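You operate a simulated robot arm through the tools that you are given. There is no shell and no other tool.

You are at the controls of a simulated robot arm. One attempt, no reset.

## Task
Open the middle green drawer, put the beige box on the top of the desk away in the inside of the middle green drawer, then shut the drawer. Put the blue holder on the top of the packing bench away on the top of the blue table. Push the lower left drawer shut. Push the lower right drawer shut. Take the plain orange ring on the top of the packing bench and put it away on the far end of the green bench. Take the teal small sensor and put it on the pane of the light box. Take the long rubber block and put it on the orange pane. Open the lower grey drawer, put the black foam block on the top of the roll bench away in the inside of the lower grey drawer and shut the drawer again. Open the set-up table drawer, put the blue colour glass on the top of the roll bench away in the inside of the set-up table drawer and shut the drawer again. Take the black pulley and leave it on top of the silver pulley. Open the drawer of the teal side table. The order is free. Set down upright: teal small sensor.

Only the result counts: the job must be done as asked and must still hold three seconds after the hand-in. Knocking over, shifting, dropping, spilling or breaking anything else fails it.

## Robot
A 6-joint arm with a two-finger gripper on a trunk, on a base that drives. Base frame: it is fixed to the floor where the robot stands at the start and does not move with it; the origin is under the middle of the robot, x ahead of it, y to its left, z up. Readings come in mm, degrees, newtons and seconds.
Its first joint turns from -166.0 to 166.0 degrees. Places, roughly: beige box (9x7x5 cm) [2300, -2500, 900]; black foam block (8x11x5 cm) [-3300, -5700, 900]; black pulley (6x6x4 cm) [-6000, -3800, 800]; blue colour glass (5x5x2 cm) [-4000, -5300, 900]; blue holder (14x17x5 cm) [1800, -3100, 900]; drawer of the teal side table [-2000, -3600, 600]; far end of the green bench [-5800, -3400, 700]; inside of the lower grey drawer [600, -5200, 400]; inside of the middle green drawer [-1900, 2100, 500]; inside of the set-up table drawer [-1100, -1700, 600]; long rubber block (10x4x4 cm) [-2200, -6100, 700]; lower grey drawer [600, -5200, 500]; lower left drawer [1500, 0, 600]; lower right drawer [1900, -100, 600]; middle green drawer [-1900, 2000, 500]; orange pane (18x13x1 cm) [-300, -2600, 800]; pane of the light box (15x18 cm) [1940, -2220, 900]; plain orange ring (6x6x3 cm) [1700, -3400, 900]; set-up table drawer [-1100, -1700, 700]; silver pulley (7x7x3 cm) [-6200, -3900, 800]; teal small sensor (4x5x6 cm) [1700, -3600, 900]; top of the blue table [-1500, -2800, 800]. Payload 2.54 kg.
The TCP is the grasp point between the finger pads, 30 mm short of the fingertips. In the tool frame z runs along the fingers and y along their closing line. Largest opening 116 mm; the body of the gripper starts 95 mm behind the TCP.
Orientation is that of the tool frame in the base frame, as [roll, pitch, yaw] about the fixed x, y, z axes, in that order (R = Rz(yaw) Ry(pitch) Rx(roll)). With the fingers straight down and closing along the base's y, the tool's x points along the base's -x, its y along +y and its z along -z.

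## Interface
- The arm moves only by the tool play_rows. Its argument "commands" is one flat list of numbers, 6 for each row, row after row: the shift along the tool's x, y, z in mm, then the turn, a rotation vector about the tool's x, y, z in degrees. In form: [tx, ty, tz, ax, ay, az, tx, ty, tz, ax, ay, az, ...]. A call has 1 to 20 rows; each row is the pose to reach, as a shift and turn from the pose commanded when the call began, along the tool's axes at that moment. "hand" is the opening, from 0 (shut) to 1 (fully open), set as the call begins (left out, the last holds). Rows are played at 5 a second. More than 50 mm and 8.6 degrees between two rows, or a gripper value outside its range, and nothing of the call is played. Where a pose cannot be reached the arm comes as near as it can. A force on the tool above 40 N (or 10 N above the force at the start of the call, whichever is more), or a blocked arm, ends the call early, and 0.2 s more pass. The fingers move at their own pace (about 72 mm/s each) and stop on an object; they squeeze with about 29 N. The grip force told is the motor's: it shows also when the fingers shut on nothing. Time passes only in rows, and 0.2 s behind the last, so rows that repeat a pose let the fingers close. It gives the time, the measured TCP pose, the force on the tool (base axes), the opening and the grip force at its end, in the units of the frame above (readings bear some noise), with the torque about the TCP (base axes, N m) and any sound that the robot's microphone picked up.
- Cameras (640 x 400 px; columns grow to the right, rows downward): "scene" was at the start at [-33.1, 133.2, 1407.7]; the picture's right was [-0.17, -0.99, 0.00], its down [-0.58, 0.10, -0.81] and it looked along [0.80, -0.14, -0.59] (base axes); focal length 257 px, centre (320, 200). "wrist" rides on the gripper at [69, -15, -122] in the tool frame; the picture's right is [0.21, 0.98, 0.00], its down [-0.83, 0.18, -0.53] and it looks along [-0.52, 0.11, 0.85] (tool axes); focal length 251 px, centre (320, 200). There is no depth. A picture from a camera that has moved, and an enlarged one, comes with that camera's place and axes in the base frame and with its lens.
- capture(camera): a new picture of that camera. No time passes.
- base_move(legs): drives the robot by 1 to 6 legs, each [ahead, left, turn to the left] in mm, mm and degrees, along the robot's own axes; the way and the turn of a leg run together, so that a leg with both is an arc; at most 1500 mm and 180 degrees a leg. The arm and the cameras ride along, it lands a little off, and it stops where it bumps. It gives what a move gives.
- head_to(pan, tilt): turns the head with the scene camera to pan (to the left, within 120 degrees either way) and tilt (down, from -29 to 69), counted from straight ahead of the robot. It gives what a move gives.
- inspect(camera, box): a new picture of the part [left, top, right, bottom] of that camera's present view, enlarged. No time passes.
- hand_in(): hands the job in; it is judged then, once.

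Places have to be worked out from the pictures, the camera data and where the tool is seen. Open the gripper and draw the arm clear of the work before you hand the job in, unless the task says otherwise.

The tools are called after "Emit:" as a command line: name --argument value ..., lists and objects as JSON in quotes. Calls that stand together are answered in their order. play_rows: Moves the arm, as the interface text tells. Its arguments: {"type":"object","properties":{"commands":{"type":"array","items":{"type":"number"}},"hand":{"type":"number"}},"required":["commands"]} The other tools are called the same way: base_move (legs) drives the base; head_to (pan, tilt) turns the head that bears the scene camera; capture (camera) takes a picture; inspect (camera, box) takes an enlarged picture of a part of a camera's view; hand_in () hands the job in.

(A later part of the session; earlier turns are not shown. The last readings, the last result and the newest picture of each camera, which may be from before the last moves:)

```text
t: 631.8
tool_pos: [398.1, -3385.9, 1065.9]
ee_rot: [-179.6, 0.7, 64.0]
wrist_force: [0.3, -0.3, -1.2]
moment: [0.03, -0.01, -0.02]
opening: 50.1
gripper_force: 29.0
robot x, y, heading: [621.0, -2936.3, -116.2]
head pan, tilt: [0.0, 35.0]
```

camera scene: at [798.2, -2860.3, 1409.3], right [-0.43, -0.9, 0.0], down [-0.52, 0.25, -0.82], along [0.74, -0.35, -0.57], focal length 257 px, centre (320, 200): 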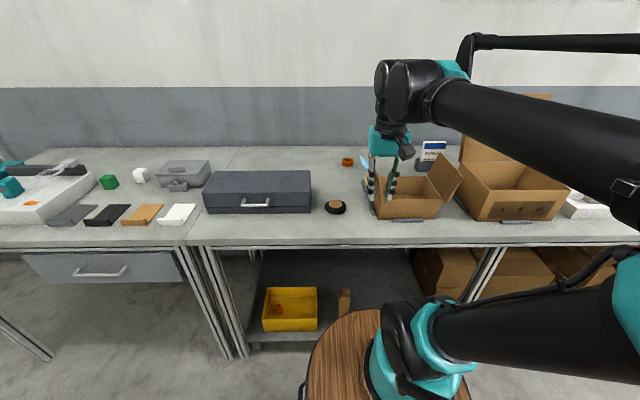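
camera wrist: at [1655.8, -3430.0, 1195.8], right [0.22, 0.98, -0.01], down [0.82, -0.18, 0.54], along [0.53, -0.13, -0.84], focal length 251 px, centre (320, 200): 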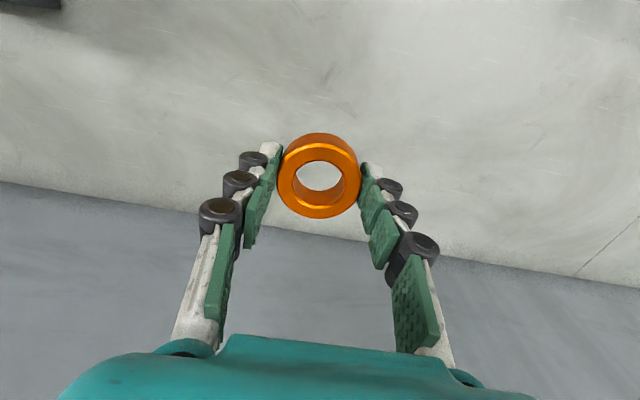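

Emit:
base_move --legs '[[0, 0, 1.2], [1450, 0, 0], [1150, 0, 0]]'

Emit:
head_to --pan -90 --tilt 30

Emit:
capture --camera "scene"

```text
t: 644.8
tool_pos: [-697.5, -5730.2, 1065.4]
ee_rot: [-179.6, 0.5, 64.7]
wrist_force: [0.2, 0.2, -1.8]
moment: [0.01, -0.03, 0.03]
opening: 50.2
gripper_force: 29.0
robot x, y, heading: [-490.2, -5279.5, -115.2]
head pan, tilt: [0.0, 35.0]
```

```text
t: 646.5
tool_pos: [-698.6, -5730.7, 1066.1]
ee_rot: [-179.5, 0.6, 64.8]
wrist_force: [-0.5, -0.7, -1.2]
moment: [-0.01, 0.0, 0.03]
opening: 50.1
gripper_force: 28.4
robot x, y, heading: [-483.9, -5276.5, -115.1]
head pan, tilt: [-90.0, 30.0]
```

```text
taken
camera scene: at [-379.3, -5197.8, 1417.1], right [0.43, 0.9, 0.0], down [0.45, -0.21, -0.87], along [-0.78, 0.37, -0.5], focal length 257 px, centre (320, 200)
```

scene: 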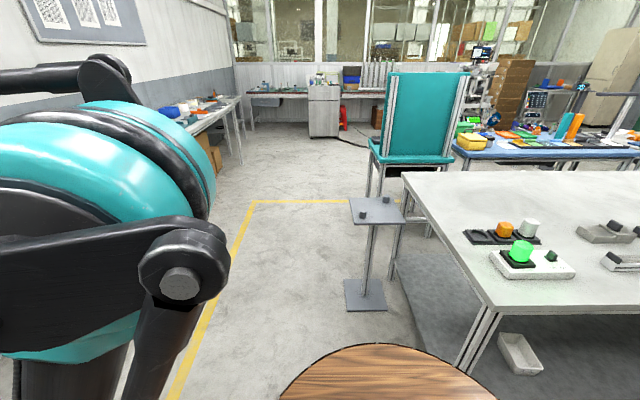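

The way west is clear apart from the pedestal. I turn to face west, keep 100 mm further from the pedestal and drive to the green bench.

Emit:
base_move --legs '[[0, 0, -90], [0, 110, 0], [1450, 0, 0], [1450, 0, 0]]'

```text
t: 665.0
tool_pos: [-3529.3, -3837.0, 1066.2]
ee_rot: [-179.6, 0.6, -27.7]
wrist_force: [-0.3, -0.2, -0.8]
moment: [-0.01, -0.03, 0.0]
opening: 49.9
gripper_force: 29.3
robot x, y, heading: [-3085.5, -4068.2, 152.0]
head pan, tilt: [-90.0, 30.0]
```

Emit:
base_move --legs '[[0, 0, 3], [1300, 380, 0], [430, 130, 0]]'

Emit:
head_to --pan 0 --tilt 33

Emit:
capture --camera "scene"

Emit:
capture --camera "wrist"

```text
t: 674.4
tool_pos: [-5316.5, -3621.3, 1065.7]
ee_rot: [-179.6, 0.6, -24.2]
wrist_force: [0.3, 0.0, -0.4]
moment: [-0.02, 0.03, -0.04]
opening: 50.0
gripper_force: 28.9
robot x, y, heading: [-4856.4, -3828.7, 155.5]
head pan, tilt: [-90.0, 30.0]
```

```text
t: 676.1
tool_pos: [-5315.4, -3621.7, 1066.5]
ee_rot: [-179.6, 0.6, -24.3]
wrist_force: [0.1, -0.1, -1.5]
moment: [0.0, 0.03, -0.02]
opening: 50.4
gripper_force: 28.7
robot x, y, heading: [-4862.3, -3827.9, 155.6]
head pan, tilt: [0.0, 33.0]
```

```text
taken
camera scene: at [-4893.6, -3978.4, 1412.4], right [0.41, 0.91, 0.0], down [0.5, -0.22, -0.84], along [-0.76, 0.35, -0.54], focal length 257 px, centre (320, 200)
```

scene: 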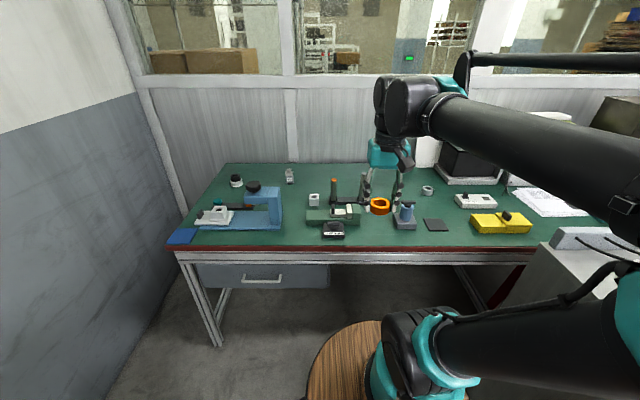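

```text
taken
camera wrist: at [-5246.3, -3637.6, 1188.3], right [-0.21, -0.98, -0.01], down [-0.82, 0.17, 0.54], along [-0.53, 0.12, -0.84], focal length 251 px, centre (320, 200)
```

wrist: 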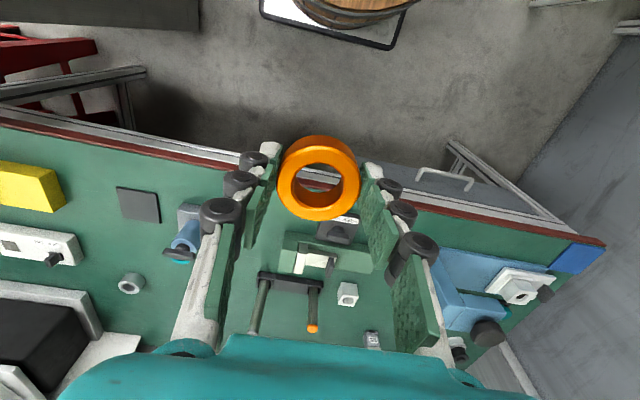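

The black/silver stack still stands. On the far half of the green bench there is a free spot between the labelled box and the blue bottle, near (-5565, -3440). I carry the ring above it and check.

Emit:
play_rows --commands '[-43, -9, 0, 0, 0, 0, -86, -18, 0, 0, 0, 0, -130, -27, 0, 0, 0, 0, -173, -36, 0, 0, 0, 0, -216, -45, 0, 0, 0, 0, -259, -54, 0, 0, 0, 0, -302.4, -62.7, 0, 0, 0, 0, -302.4, -62.7, 45, 0, 0, 0, -302.4, -62.7, 90, 0, 0, 0]'

Emit:
capture --camera "wrist"

Emit:
inspect --camera "scene" --box '[280, 140, 480, 260]'

```text
t: 678.1
tool_pos: [-5565.8, -3437.2, 979.3]
ee_rot: [-179.5, 0.6, -24.4]
wrist_force: [-0.8, -1.2, -0.5]
moment: [0.01, 0.02, -0.02]
opening: 50.2
gripper_force: 29.0
robot x, y, heading: [-4862.0, -3825.2, 155.6]
head pan, tilt: [0.0, 33.0]
```

```text
taken
camera wrist: at [-5497.1, -3453.9, 1101.8], right [-0.21, -0.98, -0.01], down [-0.82, 0.17, 0.54], along [-0.53, 0.12, -0.84], focal length 251 px, centre (320, 200)
```

wrist: 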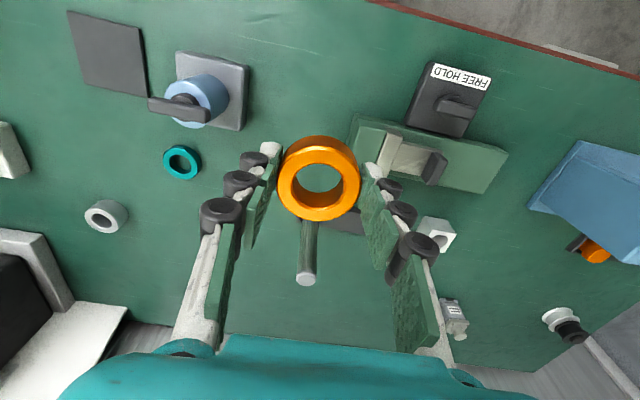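

```text
3.20 times, centred on (380, 200) of scene
camera zoom: at [-4893.6, -3978.5, 1412.4], right [0.41, 0.91, 0.0], down [0.5, -0.22, -0.84], along [-0.76, 0.34, -0.54], focal length 822 px, centre (128, 200)
```

zoom: 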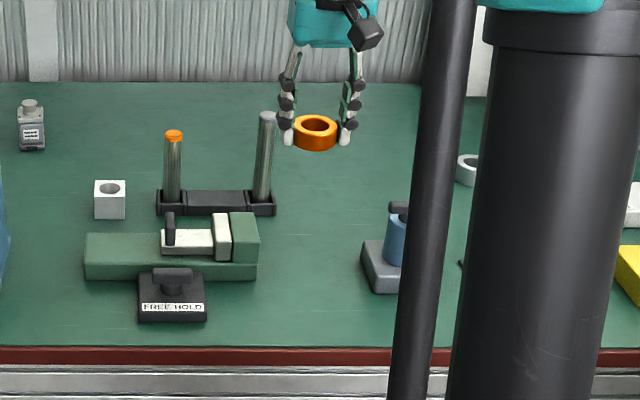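

Below me the gap is a bit narrow between the blue bottle's base and the green device. I shift 65 mm toward the front and 12 mm sideways where it is wider, and descend.

Emit:
play_rows --commands '[33, 6, 0, 0, 0, 0, 65, 12, 0, 0, 0, 0, 65, 12, 45, 0, 0, 0, 65, 12, 90, 0, 0, 0, 65, 12, 135, 0, 0, 0, 65, 12, 175, 0, 0, 0]'

Emit:
capture --camera "wrist"

```text
t: 679.5
tool_pos: [-5511.1, -3476.4, 803.5]
ee_rot: [-179.6, 0.6, -24.3]
wrist_force: [0.3, 0.4, -1.0]
moment: [0.03, 0.03, -0.01]
opening: 50.1
gripper_force: 28.9
robot x, y, heading: [-4864.3, -3827.2, 155.9]
head pan, tilt: [0.0, 33.0]
```

```text
taken
camera wrist: at [-5442.7, -3492.2, 925.9], right [-0.21, -0.98, -0.01], down [-0.82, 0.17, 0.54], along [-0.53, 0.12, -0.84], focal length 251 px, centre (320, 200)
```

wrist: 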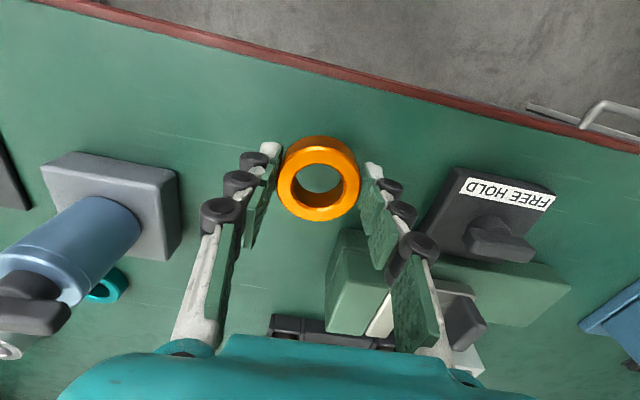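

Emit:
play_rows --commands '[0, 0, 5, 0, 0, 0, 0, 0, 10, 0, 0, 0, 0, 0, 15, 0, 0, 0, 0, 0, 18, 0, 0, 0]'

Emit:
play_rows --commands '[0, 0, 2.5, 0, 0, 0, 0, 0, 5, 0, 0, 0]'

Emit:
play_rows --commands '[0, 0, 2.5, 0, 0, 0, 0, 0, 5, 0, 0, 0]'

```text
t: 680.5
tool_pos: [-5512.7, -3474.7, 785.4]
ee_rot: [-179.6, 0.6, -24.4]
wrist_force: [-0.1, -0.7, -1.0]
moment: [-0.01, -0.03, -0.01]
opening: 50.1
gripper_force: 29.2
robot x, y, heading: [-4863.0, -3825.7, 155.8]
head pan, tilt: [0.0, 33.0]
```

```text
t: 681.1
tool_pos: [-5513.7, -3475.2, 780.2]
ee_rot: [-179.6, 0.7, -24.4]
wrist_force: [-0.6, 0.6, -0.7]
moment: [-0.02, 0.0, 0.03]
opening: 50.3
gripper_force: 28.9
robot x, y, heading: [-4859.6, -3827.4, 155.7]
head pan, tilt: [0.0, 33.0]
```

```text
t: 681.7
tool_pos: [-5513.2, -3474.6, 776.2]
ee_rot: [-179.6, 0.6, -24.3]
wrist_force: [0.6, 0.5, -1.0]
moment: [0.02, 0.0, -0.05]
opening: 50.0
gripper_force: 29.3
robot x, y, heading: [-4859.9, -3825.6, 155.7]
head pan, tilt: [0.0, 33.0]
```

Emit:
play_rows --commands '[0, 0, 2, 0, 0, 0, 0, 0, 4, 0, 0, 0]'

Emit:
play_rows --commands '[0, 0, 2, 0, 0, 0, 0, 0, 4, 0, 0, 0]'

Emit:
play_rows --commands '[0, 0, 2, 0, 0, 0, 0, 0, 4, 0, 0, 0]'

```text
t: 682.3
tool_pos: [-5513.3, -3474.3, 771.6]
ee_rot: [-179.7, 0.5, -24.3]
wrist_force: [-1.0, 0.0, -1.0]
moment: [-0.02, 0.02, -0.02]
opening: 50.5
gripper_force: 28.9
robot x, y, heading: [-4859.7, -3829.6, 155.7]
head pan, tilt: [0.0, 33.0]
```

```text
t: 683.0
tool_pos: [-5513.6, -3475.4, 768.9]
ee_rot: [-179.6, 0.6, -24.4]
wrist_force: [3.5, -1.1, 23.5]
moment: [-0.44, 0.07, -0.15]
opening: 50.1
gripper_force: 28.4
robot x, y, heading: [-4862.3, -3827.9, 155.4]
head pan, tilt: [0.0, 33.0]
stopped in row 2: the force on the tool passed its limit at 43 N (the readings are from after the stop); the commanded pose is now the measured one
```

```text
t: 683.3
tool_pos: [-5513.6, -3474.4, 769.0]
ee_rot: [-179.5, 0.7, -24.3]
wrist_force: [5.2, -0.5, 29.3]
moment: [-0.59, 0.07, -0.03]
opening: 50.2
gripper_force: 29.0
robot x, y, heading: [-4861.2, -3829.8, 155.6]
head pan, tilt: [0.0, 33.0]
stopped in row 1: the force on the tool passed its limit at 51 N (the readings are from after the stop); the commanded pose is now the measured one
```

Contact at z≈769. I ease off, open and lift away.

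Emit:
play_rows --commands '[0, 0, -1.2, 0, 0, 0, 0, 0, -1.2, 0, 0, 0, 0, 0, -1.2, 0, 0, 0]' --hand 0.65

Emit:
play_rows --commands '[0, 0, -15, 0, 0, 0, 0, 0, -55, 0, 0, 0, 0, 0, -100, 0, 0, 0, 0, 0, -145, 0, 0, 0, 0, 0, -190, 0, 0, 0, 40, -5, -235, 0, 0, 0, 80, -10, -270, 0, 0, 0, 125, -20, -290, 0, 0, 0, 170, -30, -300, 0, 0, 0, 215, -40, -300, 0, 0, 0]'

Emit:
inspect --camera "scene" --box '[200, 140, 480, 270]'

```text
t: 684.1
tool_pos: [-5514.6, -3474.2, 769.3]
ee_rot: [-179.6, 0.6, -24.3]
wrist_force: [-0.1, 0.0, 0.7]
moment: [-0.01, -0.02, -0.01]
opening: 75.2
gripper_force: 0.2
robot x, y, heading: [-4858.4, -3826.3, 155.8]
head pan, tilt: [0.0, 33.0]
```

```text
refused: row 6 steps farther than a row can; nothing moved
```

```text
2.29 times, centred on (340, 205) of scene
camera zoom: at [-4893.7, -3978.5, 1412.4], right [0.41, 0.91, 0.0], down [0.5, -0.22, -0.84], along [-0.76, 0.34, -0.54], focal length 587 px, centre (274, 189)
```

zoom: 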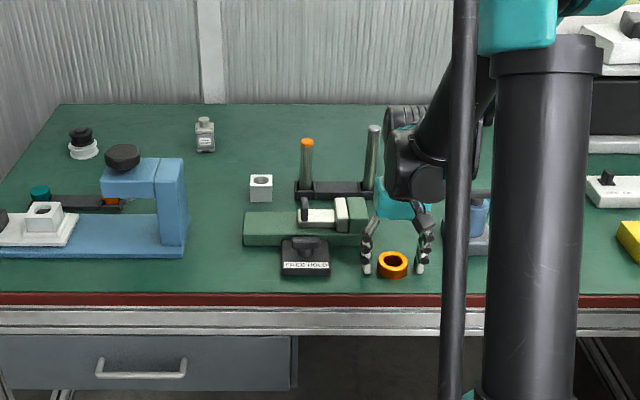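

The ring rests free on the bench. I lift with smaller steps and tuck the arm.

Emit:
play_rows --commands '[0, 0, -15, 0, 0, 0, 0, 0, -55, 0, 0, 0, 0, 0, -100, 0, 0, 0, 0, 0, -145, 0, 0, 0, 0, 0, -190, 0, 0, 0, 15, -3, -235, 0, 0, 0, 45, -8, -270, 0, 0, 0, 85, -15, -290, 0, 0, 0, 130, -25, -300, 0, 0, 0, 175, -35, -300, 0, 0, 0, 215, -45, -300, 0, 0, 0]'

Emit:
inspect --camera "scene" --box '[200, 140, 480, 270]'

```text
t: 686.5
tool_pos: [-5298.7, -3526.0, 1066.1]
ee_rot: [-179.7, 0.6, -24.2]
wrist_force: [0.3, 0.1, 0.0]
moment: [-0.03, -0.06, 0.0]
opening: 75.6
gripper_force: 0.1
robot x, y, heading: [-4860.5, -3826.9, 155.7]
head pan, tilt: [0.0, 33.0]
```

```text
2.29 times, centred on (340, 205) of scene
camera zoom: at [-4893.9, -3978.3, 1412.4], right [0.41, 0.91, 0.0], down [0.5, -0.22, -0.84], along [-0.76, 0.34, -0.54], focal length 587 px, centre (274, 189)
```

zoom: 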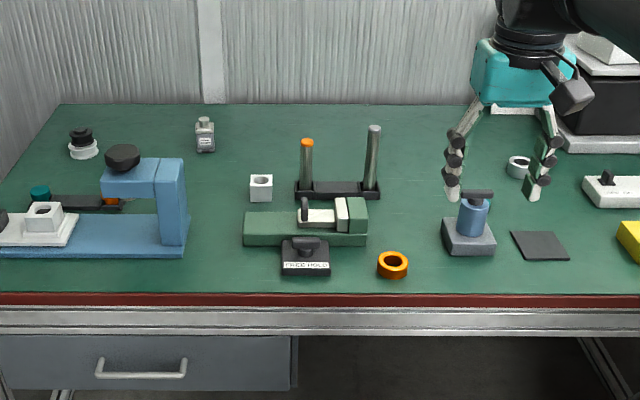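

The ring lies well inside the bench but close to its front edge. To be safely on the far-end area I move it deeper, near (A -3820), where a gap is free; first I pick it again.

Emit:
play_rows --commands '[-40, 10, 0, 0, 0, 0, -85, 20, 0, 0, 0, 0, -130, 30, 10, 0, 0, 0, -170, 37, 30, 0, 0, 0, -200, 42, 65, 0, 0, 0, -215, 45, 110, 0, 0, 0, -215, 45, 155, 0, 0, 0, -215, 45, 200, 0, 0, 0, -215, 45, 245, 0, 0, 0, -215, 45, 280, 0, 0, 0, -215, 45, 295, 0, 0, 0]' --hand 0.65

Emit:
play_rows --commands '[0, 0, 0, 0, 0, 0, 0, 0, 0, 0, 0, 0, 0, 0, 0, 0, 0, 0, 0, 0, 0, 0, 0, 0]' --hand 0

Emit:
play_rows --commands '[0, 0, -15, 0, 0, 0, 0, 0, -55, 0, 0, 0, 0, 0, -100, 0, 0, 0, 0, 0, -145, 0, 0, 0, 0, 0, -190, 0, 0, 0]'

Emit:
capture --camera "wrist"

```text
t: 688.9
tool_pos: [-5511.1, -3475.5, 773.6]
ee_rot: [-179.5, 0.6, -24.3]
wrist_force: [-0.7, -0.2, 0.0]
moment: [-0.01, 0.0, 0.0]
opening: 75.4
gripper_force: 0.0
robot x, y, heading: [-4860.0, -3827.9, 155.8]
head pan, tilt: [0.0, 33.0]
```

```text
t: 689.9
tool_pos: [-5511.7, -3475.3, 772.3]
ee_rot: [-179.5, 0.6, -24.2]
wrist_force: [0.1, -0.9, 0.0]
moment: [-0.03, 0.0, 0.04]
opening: 50.1
gripper_force: 28.8
robot x, y, heading: [-4859.1, -3826.7, 155.9]
head pan, tilt: [0.0, 33.0]
```

```text
t: 691.1
tool_pos: [-5509.2, -3474.8, 963.0]
ee_rot: [-179.6, 0.5, -24.3]
wrist_force: [-0.2, 0.1, -0.9]
moment: [-0.02, -0.05, 0.01]
opening: 49.8
gripper_force: 29.4
robot x, y, heading: [-4861.8, -3824.4, 155.7]
head pan, tilt: [0.0, 33.0]
```

```text
taken
camera wrist: at [-5440.8, -3492.4, 1085.5], right [-0.21, -0.98, -0.01], down [-0.82, 0.17, 0.54], along [-0.53, 0.12, -0.84], focal length 251 px, centre (320, 200)
```

wrist: 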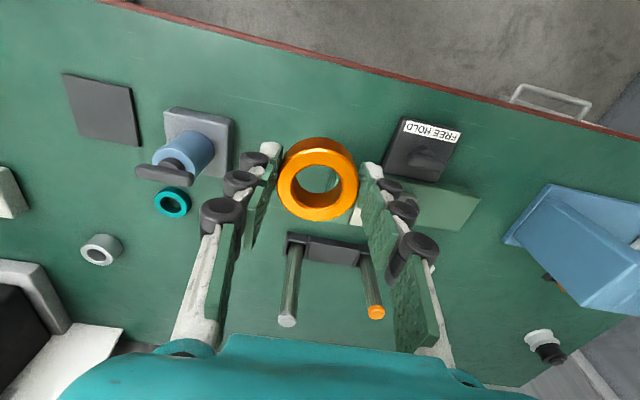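

Emit:
play_rows --commands '[-42, -14.4, 0, 0, 0, 0, -84, -28.9, 0, 0, 0, 0, -126, -43.3, 0, 0, 0, 0, -168, -57.8, 0, 0, 0, 0, -210, -72.2, 0, 0, 0, 0, -252, -86.7, 0, 0, 0, 0, -294, -101.1, 0, 0, 0, 0, -294, -101.1, 40, 0, 0, 0, -294, -101.1, 80, 0, 0, 0]'

Emit:
capture --camera "wrist"

Emit:
inspect --camera "scene" --box '[280, 130, 480, 260]'

```text
t: 693.1
tool_pos: [-5739.9, -3263.2, 887.8]
ee_rot: [-179.7, 0.6, -24.3]
wrist_force: [-0.2, -0.3, -0.8]
moment: [0.0, 0.03, -0.02]
opening: 49.9
gripper_force: 28.9
robot x, y, heading: [-4859.2, -3825.4, 155.4]
head pan, tilt: [0.0, 33.0]
```

```text
taken
camera wrist: at [-5670.9, -3279.3, 1010.2], right [-0.21, -0.98, -0.01], down [-0.82, 0.17, 0.54], along [-0.53, 0.12, -0.84], focal length 251 px, centre (320, 200)
```

wrist: 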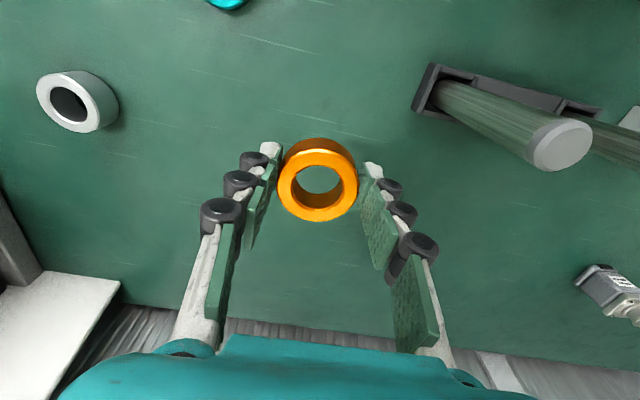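

```text
3.08 times, centred on (380, 195) of scene
camera zoom: at [-4893.6, -3978.6, 1412.4], right [0.41, 0.91, 0.0], down [0.5, -0.22, -0.84], along [-0.76, 0.34, -0.54], focal length 791 px, centre (135, 215)
```

zoom: 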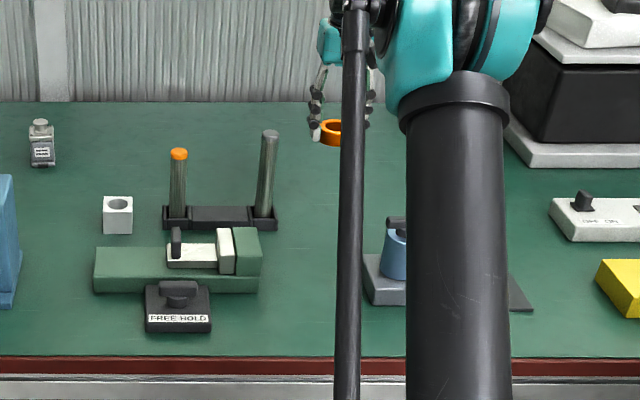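

The gap is free all round. I lower the ring to the bench.

Emit:
play_rows --commands '[0, 0, 35, 0, 0, 0, 0, 0, 70, 0, 0, 0, 0, 0, 95, 0, 0, 0, 0, 0, 108, 0, 0, 0]'

Emit:
play_rows --commands '[0, 0, 2.5, 0, 0, 0, 0, 0, 5, 0, 0, 0, 0, 0, 7.5, 0, 0, 0]'

Emit:
play_rows --commands '[0, 0, 2, 0, 0, 0, 0, 0, 4, 0, 0, 0, 0, 0, 6, 0, 0, 0]'

```text
t: 694.1
tool_pos: [-5739.7, -3262.8, 781.3]
ee_rot: [-179.6, 0.6, -24.3]
wrist_force: [0.3, -0.2, -1.5]
moment: [0.02, 0.04, -0.01]
opening: 50.0
gripper_force: 28.7
robot x, y, heading: [-4864.3, -3827.7, 155.9]
head pan, tilt: [0.0, 33.0]
```

```text
t: 694.9
tool_pos: [-5740.9, -3262.5, 774.5]
ee_rot: [-179.6, 0.7, -24.2]
wrist_force: [-5.9, 2.4, 12.9]
moment: [-0.13, 0.24, -0.08]
opening: 50.1
gripper_force: 28.8
robot x, y, heading: [-4857.5, -3828.2, 155.8]
head pan, tilt: [0.0, 33.0]
```

```text
t: 695.9
tool_pos: [-5740.8, -3261.9, 769.3]
ee_rot: [-179.7, 0.6, -24.2]
wrist_force: [3.3, -3.7, 15.6]
moment: [-0.56, -0.05, 0.07]
opening: 50.2
gripper_force: 29.4
robot x, y, heading: [-4859.9, -3827.4, 155.5]
head pan, tilt: [0.0, 33.0]
stopped in row 3: the force on the tool passed its limit at 41 N (the readings are from after the stop); the commanded pose is now the measured one
```

Emit:
play_rows --commands '[0, 0, -1.2, 0, 0, 0, 0, 0, -1.2, 0, 0, 0, 0, 0, -1.2, 0, 0, 0]' --hand 0.65

Emit:
play_rows --commands '[0, 0, -15, 0, 0, 0, 0, 0, -55, 0, 0, 0, 0, 0, -100, 0, 0, 0, 0, 0, -145, 0, 0, 0, 0, 0, -190, 0, 0, 0, 42, 12, -200, 0, 0, 0, 84, 24, -210, 0, 0, 0, 126, 36, -220, 0, 0, 0, 168, 48, -230, 0, 0, 0, 210, 60, -240, 0, 0, 0, 252, 72, -250, 0, 0, 0, 294, 84, -260, 0, 0, 0, 336, 96, -270, 0, 0, 0, 378, 108, -280, 0, 0, 0, 420, 120, -290, 0, 0, 0, 462, 132, -295, 0, 0, 0, 504, 144, -300, 0, 0, 0, 535, 152, -300, 0, 0, 0]'

Emit:
inspect --camera "scene" --box '[200, 130, 480, 270]'

```text
t: 696.7
tool_pos: [-5740.3, -3261.9, 768.2]
ee_rot: [-179.6, 0.6, -24.2]
wrist_force: [-0.3, 0.3, 0.9]
moment: [0.0, 0.0, 0.02]
opening: 75.3
gripper_force: 0.1
robot x, y, heading: [-4863.2, -3825.7, 155.7]
head pan, tilt: [0.0, 33.0]
```

```text
t: 700.5
tool_pos: [-5311.0, -3624.4, 1062.1]
ee_rot: [-179.7, 0.5, -24.4]
wrist_force: [0.0, 0.4, 0.1]
moment: [-0.02, -0.03, -0.01]
opening: 75.5
gripper_force: 0.1
robot x, y, heading: [-4863.8, -3825.6, 155.8]
head pan, tilt: [0.0, 33.0]
```

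```text
2.29 times, centred on (340, 200) of scene
camera zoom: at [-4893.9, -3978.5, 1412.4], right [0.41, 0.91, 0.0], down [0.5, -0.22, -0.84], along [-0.76, 0.34, -0.54], focal length 587 px, centre (274, 200)
```

zoom: 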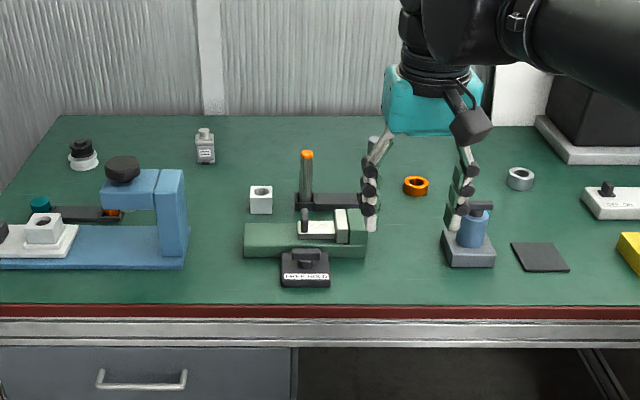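

The ring now sits near the middle of the far end. Next the foam block: I back out, drive along and turn to face the roll bench.

Emit:
base_move --legs '[[0, -300, 0], [-1450, 0, -0.7], [-740, 0, 0], [0, 0, 90]]'

Emit:
head_to --pan 0 --tilt 35

Emit:
capture --camera "scene"

```text
t: 702.4
tool_pos: [-5219.2, -3422.2, 1062.1]
ee_rot: [-179.7, 0.6, -23.8]
wrist_force: [-0.2, 0.2, 0.2]
moment: [-0.02, -0.03, -0.01]
opening: 75.6
gripper_force: 0.0
robot x, y, heading: [-4771.0, -3619.0, 156.5]
head pan, tilt: [0.0, 33.0]
stopped in leg 1: the robot was blocked; the commanded pose is now the measured one
```

```text
t: 703.0
tool_pos: [-5219.6, -3421.8, 1062.8]
ee_rot: [-179.6, 0.6, -23.7]
wrist_force: [0.3, 1.4, -0.8]
moment: [0.0, 0.01, 0.0]
opening: 75.5
gripper_force: 0.0
robot x, y, heading: [-4762.6, -3624.3, 156.2]
head pan, tilt: [0.0, 35.0]
```

```text
taken
camera scene: at [-4796.4, -3772.1, 1409.3], right [0.4, 0.92, 0.0], down [0.53, -0.23, -0.82], along [-0.75, 0.33, -0.57], focal length 257 px, centre (320, 200)
```

scene: 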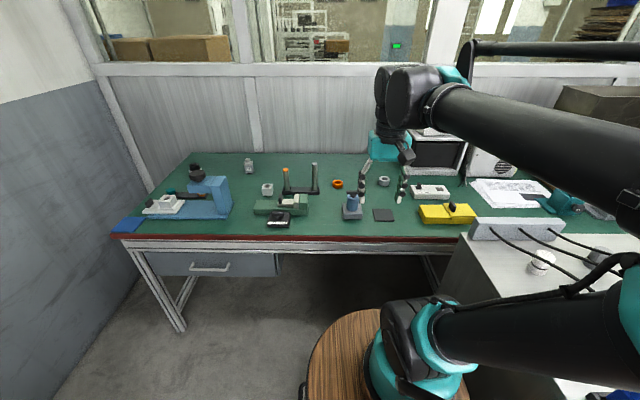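

I bumped lightly against the steel cabinet at my right. I step back left, then reverse out along A and turn.

Emit:
base_move --legs '[[0, 70, 0], [-600, 0, -1.3], [-1450, -60, 0], [-150, 0, 0], [0, 0, 90]]'

Emit:
capture --camera "scene"

Emit:
head_to --pan -60 --tilt 20

Emit:
capture --camera "scene"

```text
t: 718.6
tool_pos: [-2964.0, -4983.2, 1060.5]
ee_rot: [-179.7, 0.7, 67.2]
wrist_force: [-0.3, 0.1, 0.3]
moment: [0.02, 0.0, -0.03]
opening: 75.4
gripper_force: 0.0
robot x, y, heading: [-2770.4, -4529.1, -113.0]
head pan, tilt: [0.0, 35.0]
```

```text
taken
camera scene: at [-2620.8, -4558.6, 1409.3], right [-0.92, 0.39, 0.0], down [0.22, 0.53, -0.82], along [-0.32, -0.76, -0.57], focal length 257 px, centre (320, 200)
```

scene: 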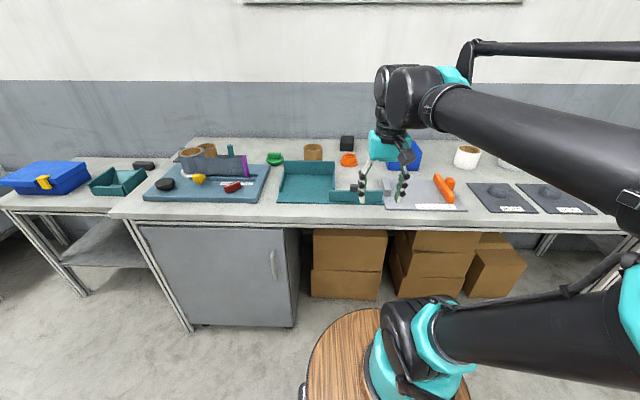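

```text
t: 719.9
tool_pos: [-2963.8, -4983.4, 1061.7]
ee_rot: [-179.7, 0.6, 67.2]
wrist_force: [1.1, -0.6, 0.2]
moment: [0.03, 0.0, 0.0]
opening: 75.5
gripper_force: 0.0
robot x, y, heading: [-2773.7, -4527.5, -112.6]
head pan, tilt: [-60.0, 20.0]
```

```text
taken
camera scene: at [-2679.0, -4489.1, 1433.1], right [-0.13, 0.99, 0.0], down [0.34, 0.04, -0.94], along [-0.93, -0.12, -0.34], focal length 257 px, centre (320, 200)
```

scene: 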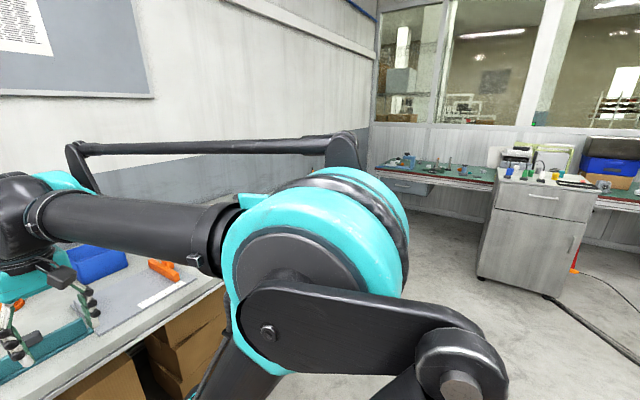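

The black foam block is straight ahead at the back of the bench. I square up, advance 220 mm and reach over to view it from above.

Emit:
base_move --legs '[[215, 0, -2.2]]'

Emit:
play_rows --commands '[-45, 0, -5, 0, 0, 0, -90, 0, -10, 0, 0, 0, -135, 0, -15, 0, 0, 0, -180, 0, -20, 0, 0, 0, -225, 0, -25, 0, 0, 0, -270, 0, -25, 0, 0, 0, -315, 0, -25, 0, 0, 0, -360, 0, -25, 0, 0, 0, -400, 0, -25, 0, 0, 0]' --hand 1

Emit:
capture --camera "wrist"

Emit:
head_to --pan 0 --tilt 33

Emit:
capture --camera "scene"

```text
t: 721.6
tool_pos: [-3070.6, -5174.7, 1060.7]
ee_rot: [-179.8, 0.6, 64.8]
wrist_force: [0.2, 1.3, -0.2]
moment: [0.01, -0.01, -0.03]
opening: 75.6
gripper_force: 0.1
robot x, y, heading: [-2858.8, -4724.0, -115.0]
head pan, tilt: [-60.0, 20.0]
```

```text
t: 723.6
tool_pos: [-3240.8, -5535.8, 1092.6]
ee_rot: [-179.6, 0.5, 64.7]
wrist_force: [0.9, 0.8, 0.5]
moment: [-0.07, 0.04, 0.02]
opening: 116.3
gripper_force: 0.1
robot x, y, heading: [-2858.8, -4723.5, -115.4]
head pan, tilt: [-60.0, 20.0]
```

```text
taken
camera wrist: at [-3224.7, -5467.8, 1213.9], right [0.98, -0.22, -0.01], down [-0.18, -0.82, 0.54], along [-0.13, -0.53, -0.84], focal length 251 px, centre (320, 200)
```

wrist: 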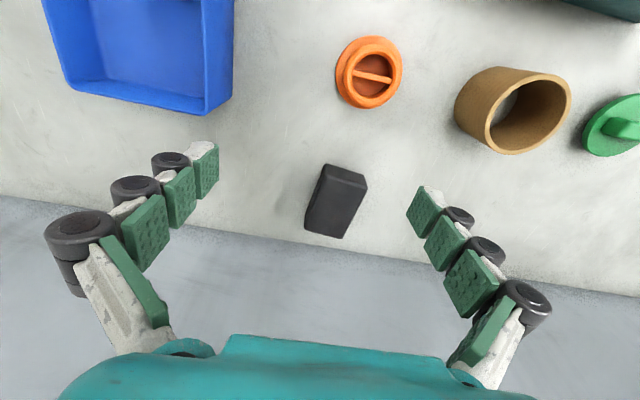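

```text
t: 724.9
tool_pos: [-3240.7, -5537.9, 1091.2]
ee_rot: [-179.7, 0.6, 64.8]
wrist_force: [-0.8, -0.2, 0.1]
moment: [0.0, -0.03, 0.03]
opening: 116.3
gripper_force: 0.1
robot x, y, heading: [-2858.2, -4728.9, -115.0]
head pan, tilt: [0.0, 33.0]
```

```text
taken
camera scene: at [-2710.8, -4763.8, 1412.4], right [-0.9, 0.43, 0.0], down [0.23, 0.49, -0.84], along [-0.36, -0.76, -0.54], focal length 257 px, centre (320, 200)
```

scene: 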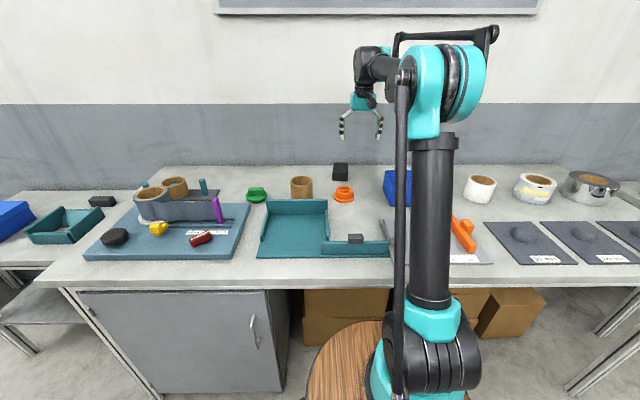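

Emit:
inspect --camera "wrist" --box '[270, 140, 400, 260]'

```text
3.33 times, centred on (335, 200) of wrist
camera zoom: at [-3224.4, -5467.8, 1213.5], right [0.98, -0.22, -0.01], down [-0.18, -0.82, 0.54], along [-0.13, -0.53, -0.84], focal length 838 px, centre (270, 200)
```

zoom: 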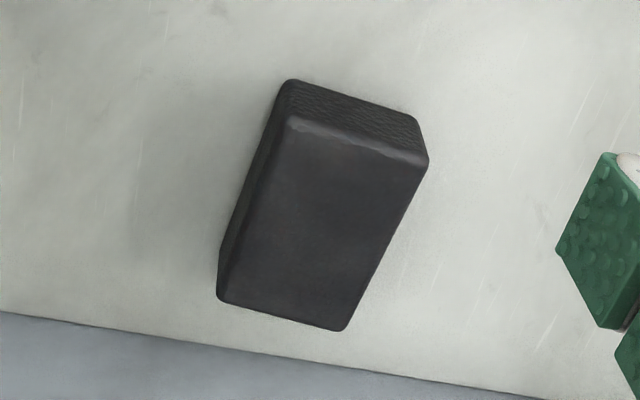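

The foam block is about 65 x 104 mm, centre (-3256, -5691), long side fore-aft. I align to its short side, hover and check.

Emit:
play_rows --commands '[-36, 13, 20, 0, 0, 2, -73, 26, 50, 0, 0, 4, -109, 38, 85, 0, 0, 6, -145.4, 51.2, 120, 0, 0, 6.5, -145.4, 51.2, 140, 0, 0, 6.5]' --hand 0.85

Emit:
capture --camera "wrist"

```text
refused: row 3 steps farther than a row can; nothing moved
```

```text
taken
camera wrist: at [-3224.4, -5467.8, 1213.5], right [0.98, -0.22, -0.01], down [-0.18, -0.82, 0.54], along [-0.13, -0.53, -0.84], focal length 251 px, centre (320, 200)
```

wrist: 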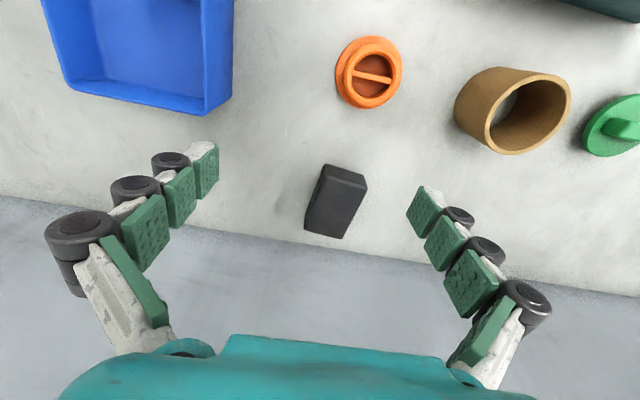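

Emit:
play_rows --commands '[-36, 13, 15, 0, 0, 2, -73, 26, 32, 0, 0, 4, -109, 38, 55, 0, 0, 6, -145.4, 51.2, 80, 0, 0, 6.5, -145.4, 51.2, 115, 0, 0, 6.5, -145.4, 51.2, 140, 0, 0, 6.5]' --hand 0.85

Emit:
capture --camera "wrist"

```text
t: 726.3
tool_pos: [-3257.1, -5689.6, 951.0]
ee_rot: [-179.6, 0.7, 58.4]
wrist_force: [0.1, 0.1, 0.3]
moment: [-0.01, 0.01, 0.01]
opening: 98.5
gripper_force: 0.1
robot x, y, heading: [-2859.8, -4725.6, -115.1]
head pan, tilt: [0.0, 33.0]
```

```text
taken
camera wrist: at [-3233.6, -5623.3, 1072.6], right [0.94, -0.33, -0.01], down [-0.27, -0.79, 0.54], along [-0.18, -0.51, -0.84], focal length 251 px, centre (320, 200)
```

wrist: 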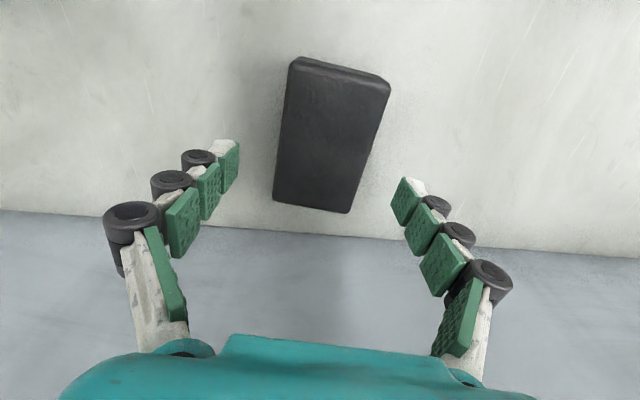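

Emit:
play_rows --commands '[4, 3, 22, 0, 0, 0, 8, 5, 44, 0, 0, 0, 8, 5, 62, 0, 0, 0]' --hand 0.85

Emit:
play_rows --commands '[0, 0, 0, 0, 0, 0, 0, 0, 0, 0, 0, 0, 0, 0, 0, 0, 0, 0, 0, 0, 0, 0, 0, 0]' --hand 0

Emit:
play_rows --commands '[0, 0, -15, 0, 0, 0, 0, 0, -50, 0, 0, 0, 0, 0, -95, 0, 0, 0, 0, 0, -140, 0, 0, 0, 0, 0, -185, 0, 0, 0]'

Emit:
capture --camera "wrist"

```text
t: 727.1
tool_pos: [-3248.5, -5688.7, 889.4]
ee_rot: [-179.8, 0.7, 58.3]
wrist_force: [1.1, -0.5, 0.7]
moment: [0.01, 0.01, 0.04]
opening: 98.5
gripper_force: 0.0
robot x, y, heading: [-2858.6, -4726.7, -115.2]
head pan, tilt: [0.0, 33.0]
```

```text
t: 728.1
tool_pos: [-3250.0, -5687.0, 889.5]
ee_rot: [-179.7, 0.7, 58.3]
wrist_force: [-0.2, 0.0, 0.3]
moment: [-0.01, -0.02, 0.0]
opening: 68.8
gripper_force: 28.6
robot x, y, heading: [-2858.4, -4722.7, -115.3]
head pan, tilt: [0.0, 33.0]
```

```text
t: 729.3
tool_pos: [-3248.7, -5685.5, 1073.0]
ee_rot: [-179.7, 0.8, 58.2]
wrist_force: [0.7, 0.5, 0.0]
moment: [0.02, 0.0, 0.01]
opening: 68.7
gripper_force: 29.5
robot x, y, heading: [-2860.8, -4727.5, -115.4]
head pan, tilt: [0.0, 33.0]
```

```text
taken
camera wrist: at [-3224.8, -5618.8, 1195.6], right [0.94, -0.33, -0.01], down [-0.27, -0.79, 0.54], along [-0.18, -0.51, -0.84], focal length 251 px, centre (320, 200)
```

wrist: 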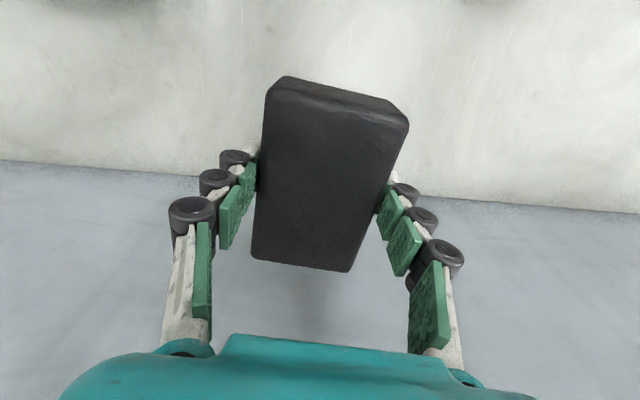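

The foam block is held. I retract and carry it to the open grey drawer.

Emit:
play_rows --commands '[44.3, -9.2, 0, 0, 0, 0, 88.5, -18.3, 0, 0, 0, 0, 132.8, -27.5, 0, 0, 0, 0, 177, -36.7, 0, 0, 0, 0, 221.3, -45.8, 0, 0, 0, 0, 265.5, -55, 0, 0, 0, 0, 309.8, -64.2, 0, 0, 0, 0, 354, -73.3, 0, 0, 0, 0, 398.3, -82.5, 0, 0, 0, 0, 442.5, -91.7, 0, 0, 0, 0, 486.8, -100.8, 0, 0, 0, 0, 531, -110, 0, 0, 0, 0]'

Emit:
base_move --legs '[[-490, 0, 0.2], [0, 0, 90], [1100, 0, 0], [1100, 0, 0]]'

Emit:
head_to --pan 25 --tilt 35

Emit:
capture --camera "scene"

```text
t: 731.9
tool_pos: [-3060.9, -5179.1, 1070.4]
ee_rot: [-179.7, 0.7, 58.3]
wrist_force: [-0.3, 0.1, -0.5]
moment: [0.04, -0.01, 0.02]
opening: 68.7
gripper_force: 29.3
robot x, y, heading: [-2861.4, -4728.0, -115.1]
head pan, tilt: [0.0, 33.0]
```

```text
t: 749.0
tool_pos: [-230.5, -5493.4, 1068.7]
ee_rot: [-179.7, 0.7, 146.9]
wrist_force: [0.0, 0.6, -0.2]
moment: [0.0, 0.0, 0.02]
opening: 68.7
gripper_force: 29.0
robot x, y, heading: [-680.0, -5280.3, -26.5]
head pan, tilt: [0.0, 33.0]
```

```text
t: 749.9
tool_pos: [-230.5, -5492.3, 1070.3]
ee_rot: [-179.8, 0.7, 146.9]
wrist_force: [0.6, -0.1, 0.2]
moment: [-0.01, 0.02, -0.01]
opening: 68.6
gripper_force: 28.5
robot x, y, heading: [-676.9, -5281.1, -26.5]
head pan, tilt: [25.0, 35.0]
```

```text
taken
camera scene: at [-628.7, -5097.0, 1409.3], right [-0.03, -1.0, 0.0], down [-0.57, 0.02, -0.82], along [0.82, -0.02, -0.57], focal length 257 px, centre (320, 200)
```

scene: 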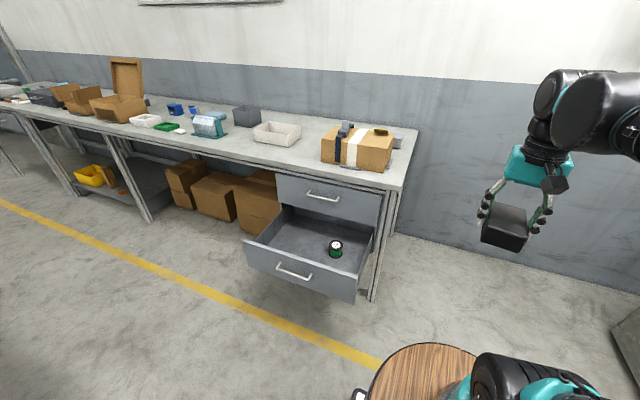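

Emit:
base_move --legs '[[0, 200, 1.5]]'

Emit:
capture --camera "scene"

Emit:
inspect --camera "scene" --box '[260, 160, 440, 300]'

```text
t: 751.5
tool_pos: [-138.7, -5302.6, 1069.6]
ee_rot: [-179.7, 0.8, 148.5]
wrist_force: [0.7, -1.3, -0.5]
moment: [0.01, -0.03, -0.01]
opening: 68.6
gripper_force: 28.5
robot x, y, heading: [-587.1, -5103.1, -25.2]
head pan, tilt: [25.0, 35.0]
```

```text
taken
camera scene: at [-547.2, -4918.2, 1409.3], right [0.0, -1.0, 0.0], down [-0.57, 0.0, -0.82], along [0.82, 0.0, -0.57], focal length 257 px, centre (320, 200)
```

scene: 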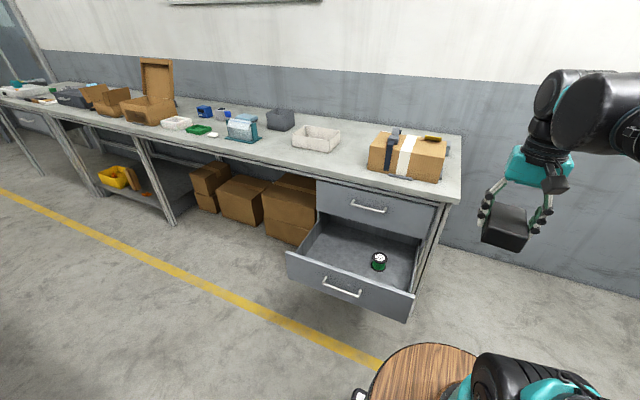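

```text
2.86 times, centred on (350, 230) of scene
camera zoom: at [-547.2, -4918.2, 1409.3], right [0.0, -1.0, 0.0], down [-0.57, 0.0, -0.82], along [0.82, 0.0, -0.57], focal length 734 px, centre (234, 114)
```

zoom: 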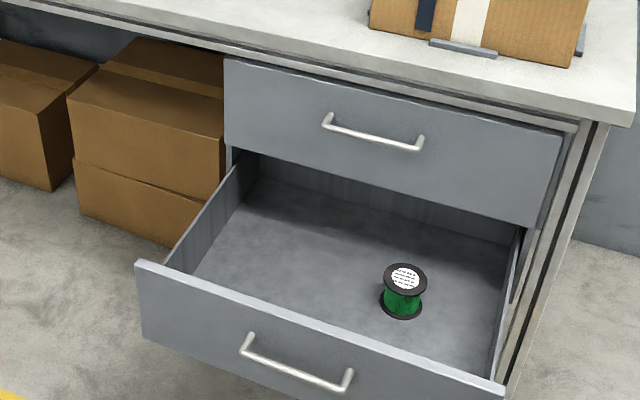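

The drawer's left half is free. I bring the block above it.

Emit:
play_rows --commands '[-18.4, 41, 0, 0, 0, 0, -36.7, 82.1, 0, 0, 0, 0, -55.1, 123.2, 0, 0, 0, 0, -73.5, 164.2, 0, 0, 0, 0, -91.8, 205.3, 0, 0, 0, 0, -110.2, 246.3, 0, 0, 0, 0, -128.6, 287.4, 0, 0, 0, 0, -147, 328.4, 0, 0, 0, 0, -165.3, 369.5, 0, 0, 0, 0, -183.7, 410.5, 0, 0, 0, 0, -202, 451.6, 0, 0, 0, 0, -220.4, 492.6, 0, 0, 0, 0, -220.4, 492.6, 45, 0, 0, 0, -220.4, 492.6, 90, 0, 0, 0, -220.4, 492.6, 135, 0, 0, 0, -220.4, 492.6, 180, 0, 0, 0]'

Emit:
capture --camera "wrist"

Emit:
capture --camera "scene"

```text
t: 754.9
tool_pos: [308.7, -5005.0, 888.4]
ee_rot: [-179.7, 0.7, 148.4]
wrist_force: [-0.2, 0.0, -0.2]
moment: [0.03, -0.02, 0.03]
opening: 68.6
gripper_force: 29.2
robot x, y, heading: [-591.0, -5102.3, -25.1]
head pan, tilt: [25.0, 35.0]
```

```text
taken
camera wrist: at [240.5, -4981.2, 1010.9], right [0.33, 0.94, -0.01], down [0.79, -0.27, 0.54], along [0.51, -0.18, -0.84], focal length 251 px, centre (320, 200)
```

wrist: 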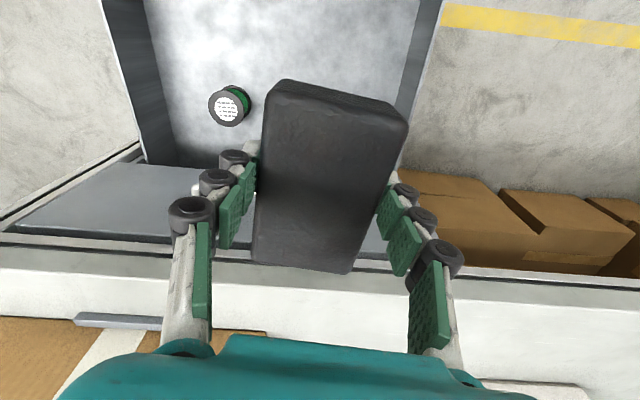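

```text
taken
camera scene: at [-547.2, -4918.1, 1409.3], right [0.0, -1.0, 0.0], down [-0.57, 0.0, -0.82], along [0.82, 0.0, -0.57], focal length 257 px, centre (320, 200)
```

scene: 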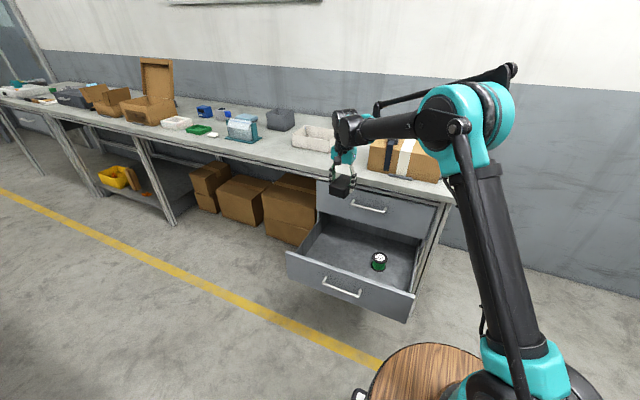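

The block is over free drawer floor, clear of the spool and the upper handle. I descend.

Emit:
play_rows --commands '[0, 0, 40, 0, 0, 0, 0, 0, 80, 0, 0, 0, 0, 0, 120, 0, 0, 0, 0, 0, 160, 0, 0, 0, 0, 0, 200, 0, 0, 0, 0, 0, 240, 0, 0, 0, 0, 0, 280, 0, 0, 0, 0, 0, 320, 0, 0, 0, 0, 0, 350, 0, 0, 0]'

Emit:
capture --camera "wrist"

Emit:
inspect --camera "scene" --box '[260, 120, 440, 300]'

```text
t: 756.9
tool_pos: [313.3, -5004.7, 539.3]
ee_rot: [-179.7, 0.7, 148.5]
wrist_force: [0.1, -0.5, 0.0]
moment: [0.0, 0.0, 0.0]
opening: 68.3
gripper_force: 29.4
robot x, y, heading: [-591.6, -5106.9, -25.1]
head pan, tilt: [25.0, 35.0]
```

```text
taken
camera wrist: at [244.2, -4979.8, 661.6], right [0.33, 0.94, -0.01], down [0.79, -0.27, 0.54], along [0.51, -0.18, -0.84], focal length 251 px, centre (320, 200)
```

wrist: 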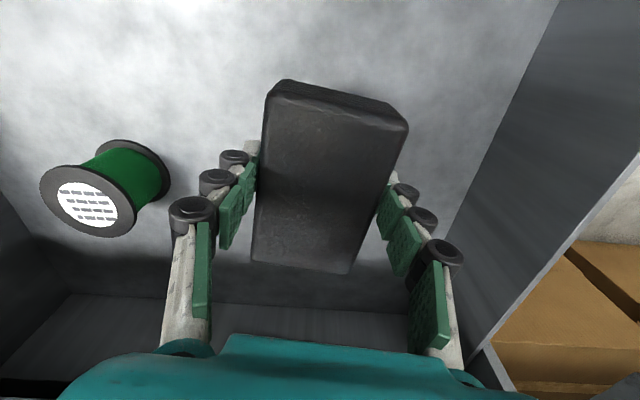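

```text
2.22 times, centred on (350, 210) of scene
camera zoom: at [-547.1, -4918.1, 1409.3], right [0.0, -1.0, 0.0], down [-0.57, 0.0, -0.82], along [0.82, 0.0, -0.57], focal length 571 px, centre (253, 178)
```

zoom: 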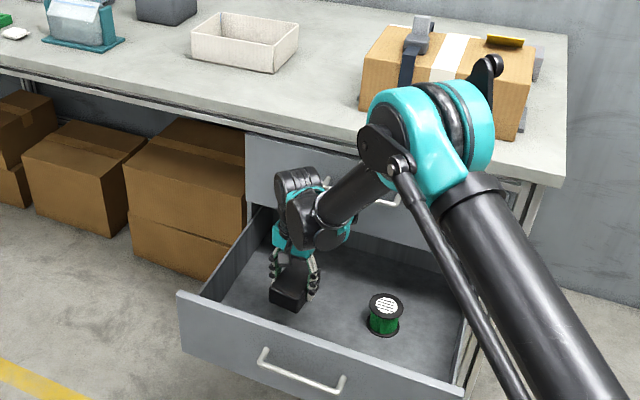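

Emit:
play_rows --commands '[0, 0, 6, 0, 0, 0, 0, 0, 12, 0, 0, 0, 0, 0, 18, 0, 0, 0, 0, 0, 24, 0, 0, 0, 0, 0, 30, 0, 0, 0]'

Emit:
play_rows --commands '[0, 0, 4, 0, 0, 0, 0, 0, 8, 0, 0, 0, 0, 0, 12, 0, 0, 0, 0, 0, 16, 0, 0, 0, 0, 0, 20, 0, 0, 0, 0, 0, 24, 0, 0, 0]'

Emit:
play_rows --commands '[0, 0, 4, 0, 0, 0, 0, 0, 8, 0, 0, 0, 0, 0, 12, 0, 0, 0, 0, 0, 16, 0, 0, 0, 0, 0, 20, 0, 0, 0, 0, 0, 24, 0, 0, 0]'

```text
t: 758.1
tool_pos: [312.4, -5005.1, 509.2]
ee_rot: [-179.7, 0.7, 148.4]
wrist_force: [0.2, 0.1, -0.4]
moment: [0.01, -0.02, 0.03]
opening: 68.7
gripper_force: 29.1
robot x, y, heading: [-590.3, -5104.0, -25.2]
head pan, tilt: [25.0, 35.0]
```

```text
t: 759.5
tool_pos: [310.8, -5006.1, 485.3]
ee_rot: [-179.8, 0.7, 148.4]
wrist_force: [-0.6, 0.0, 0.2]
moment: [-0.02, 0.0, -0.03]
opening: 68.5
gripper_force: 28.9
robot x, y, heading: [-590.8, -5102.2, -25.1]
head pan, tilt: [25.0, 35.0]
```

```text
t: 760.9
tool_pos: [310.1, -5006.6, 460.7]
ee_rot: [-179.8, 0.7, 148.4]
wrist_force: [0.4, 1.2, 21.2]
moment: [0.11, -0.08, 0.0]
opening: 68.9
gripper_force: 29.2
robot x, y, heading: [-591.8, -5101.4, -25.3]
head pan, tilt: [25.0, 35.0]
```

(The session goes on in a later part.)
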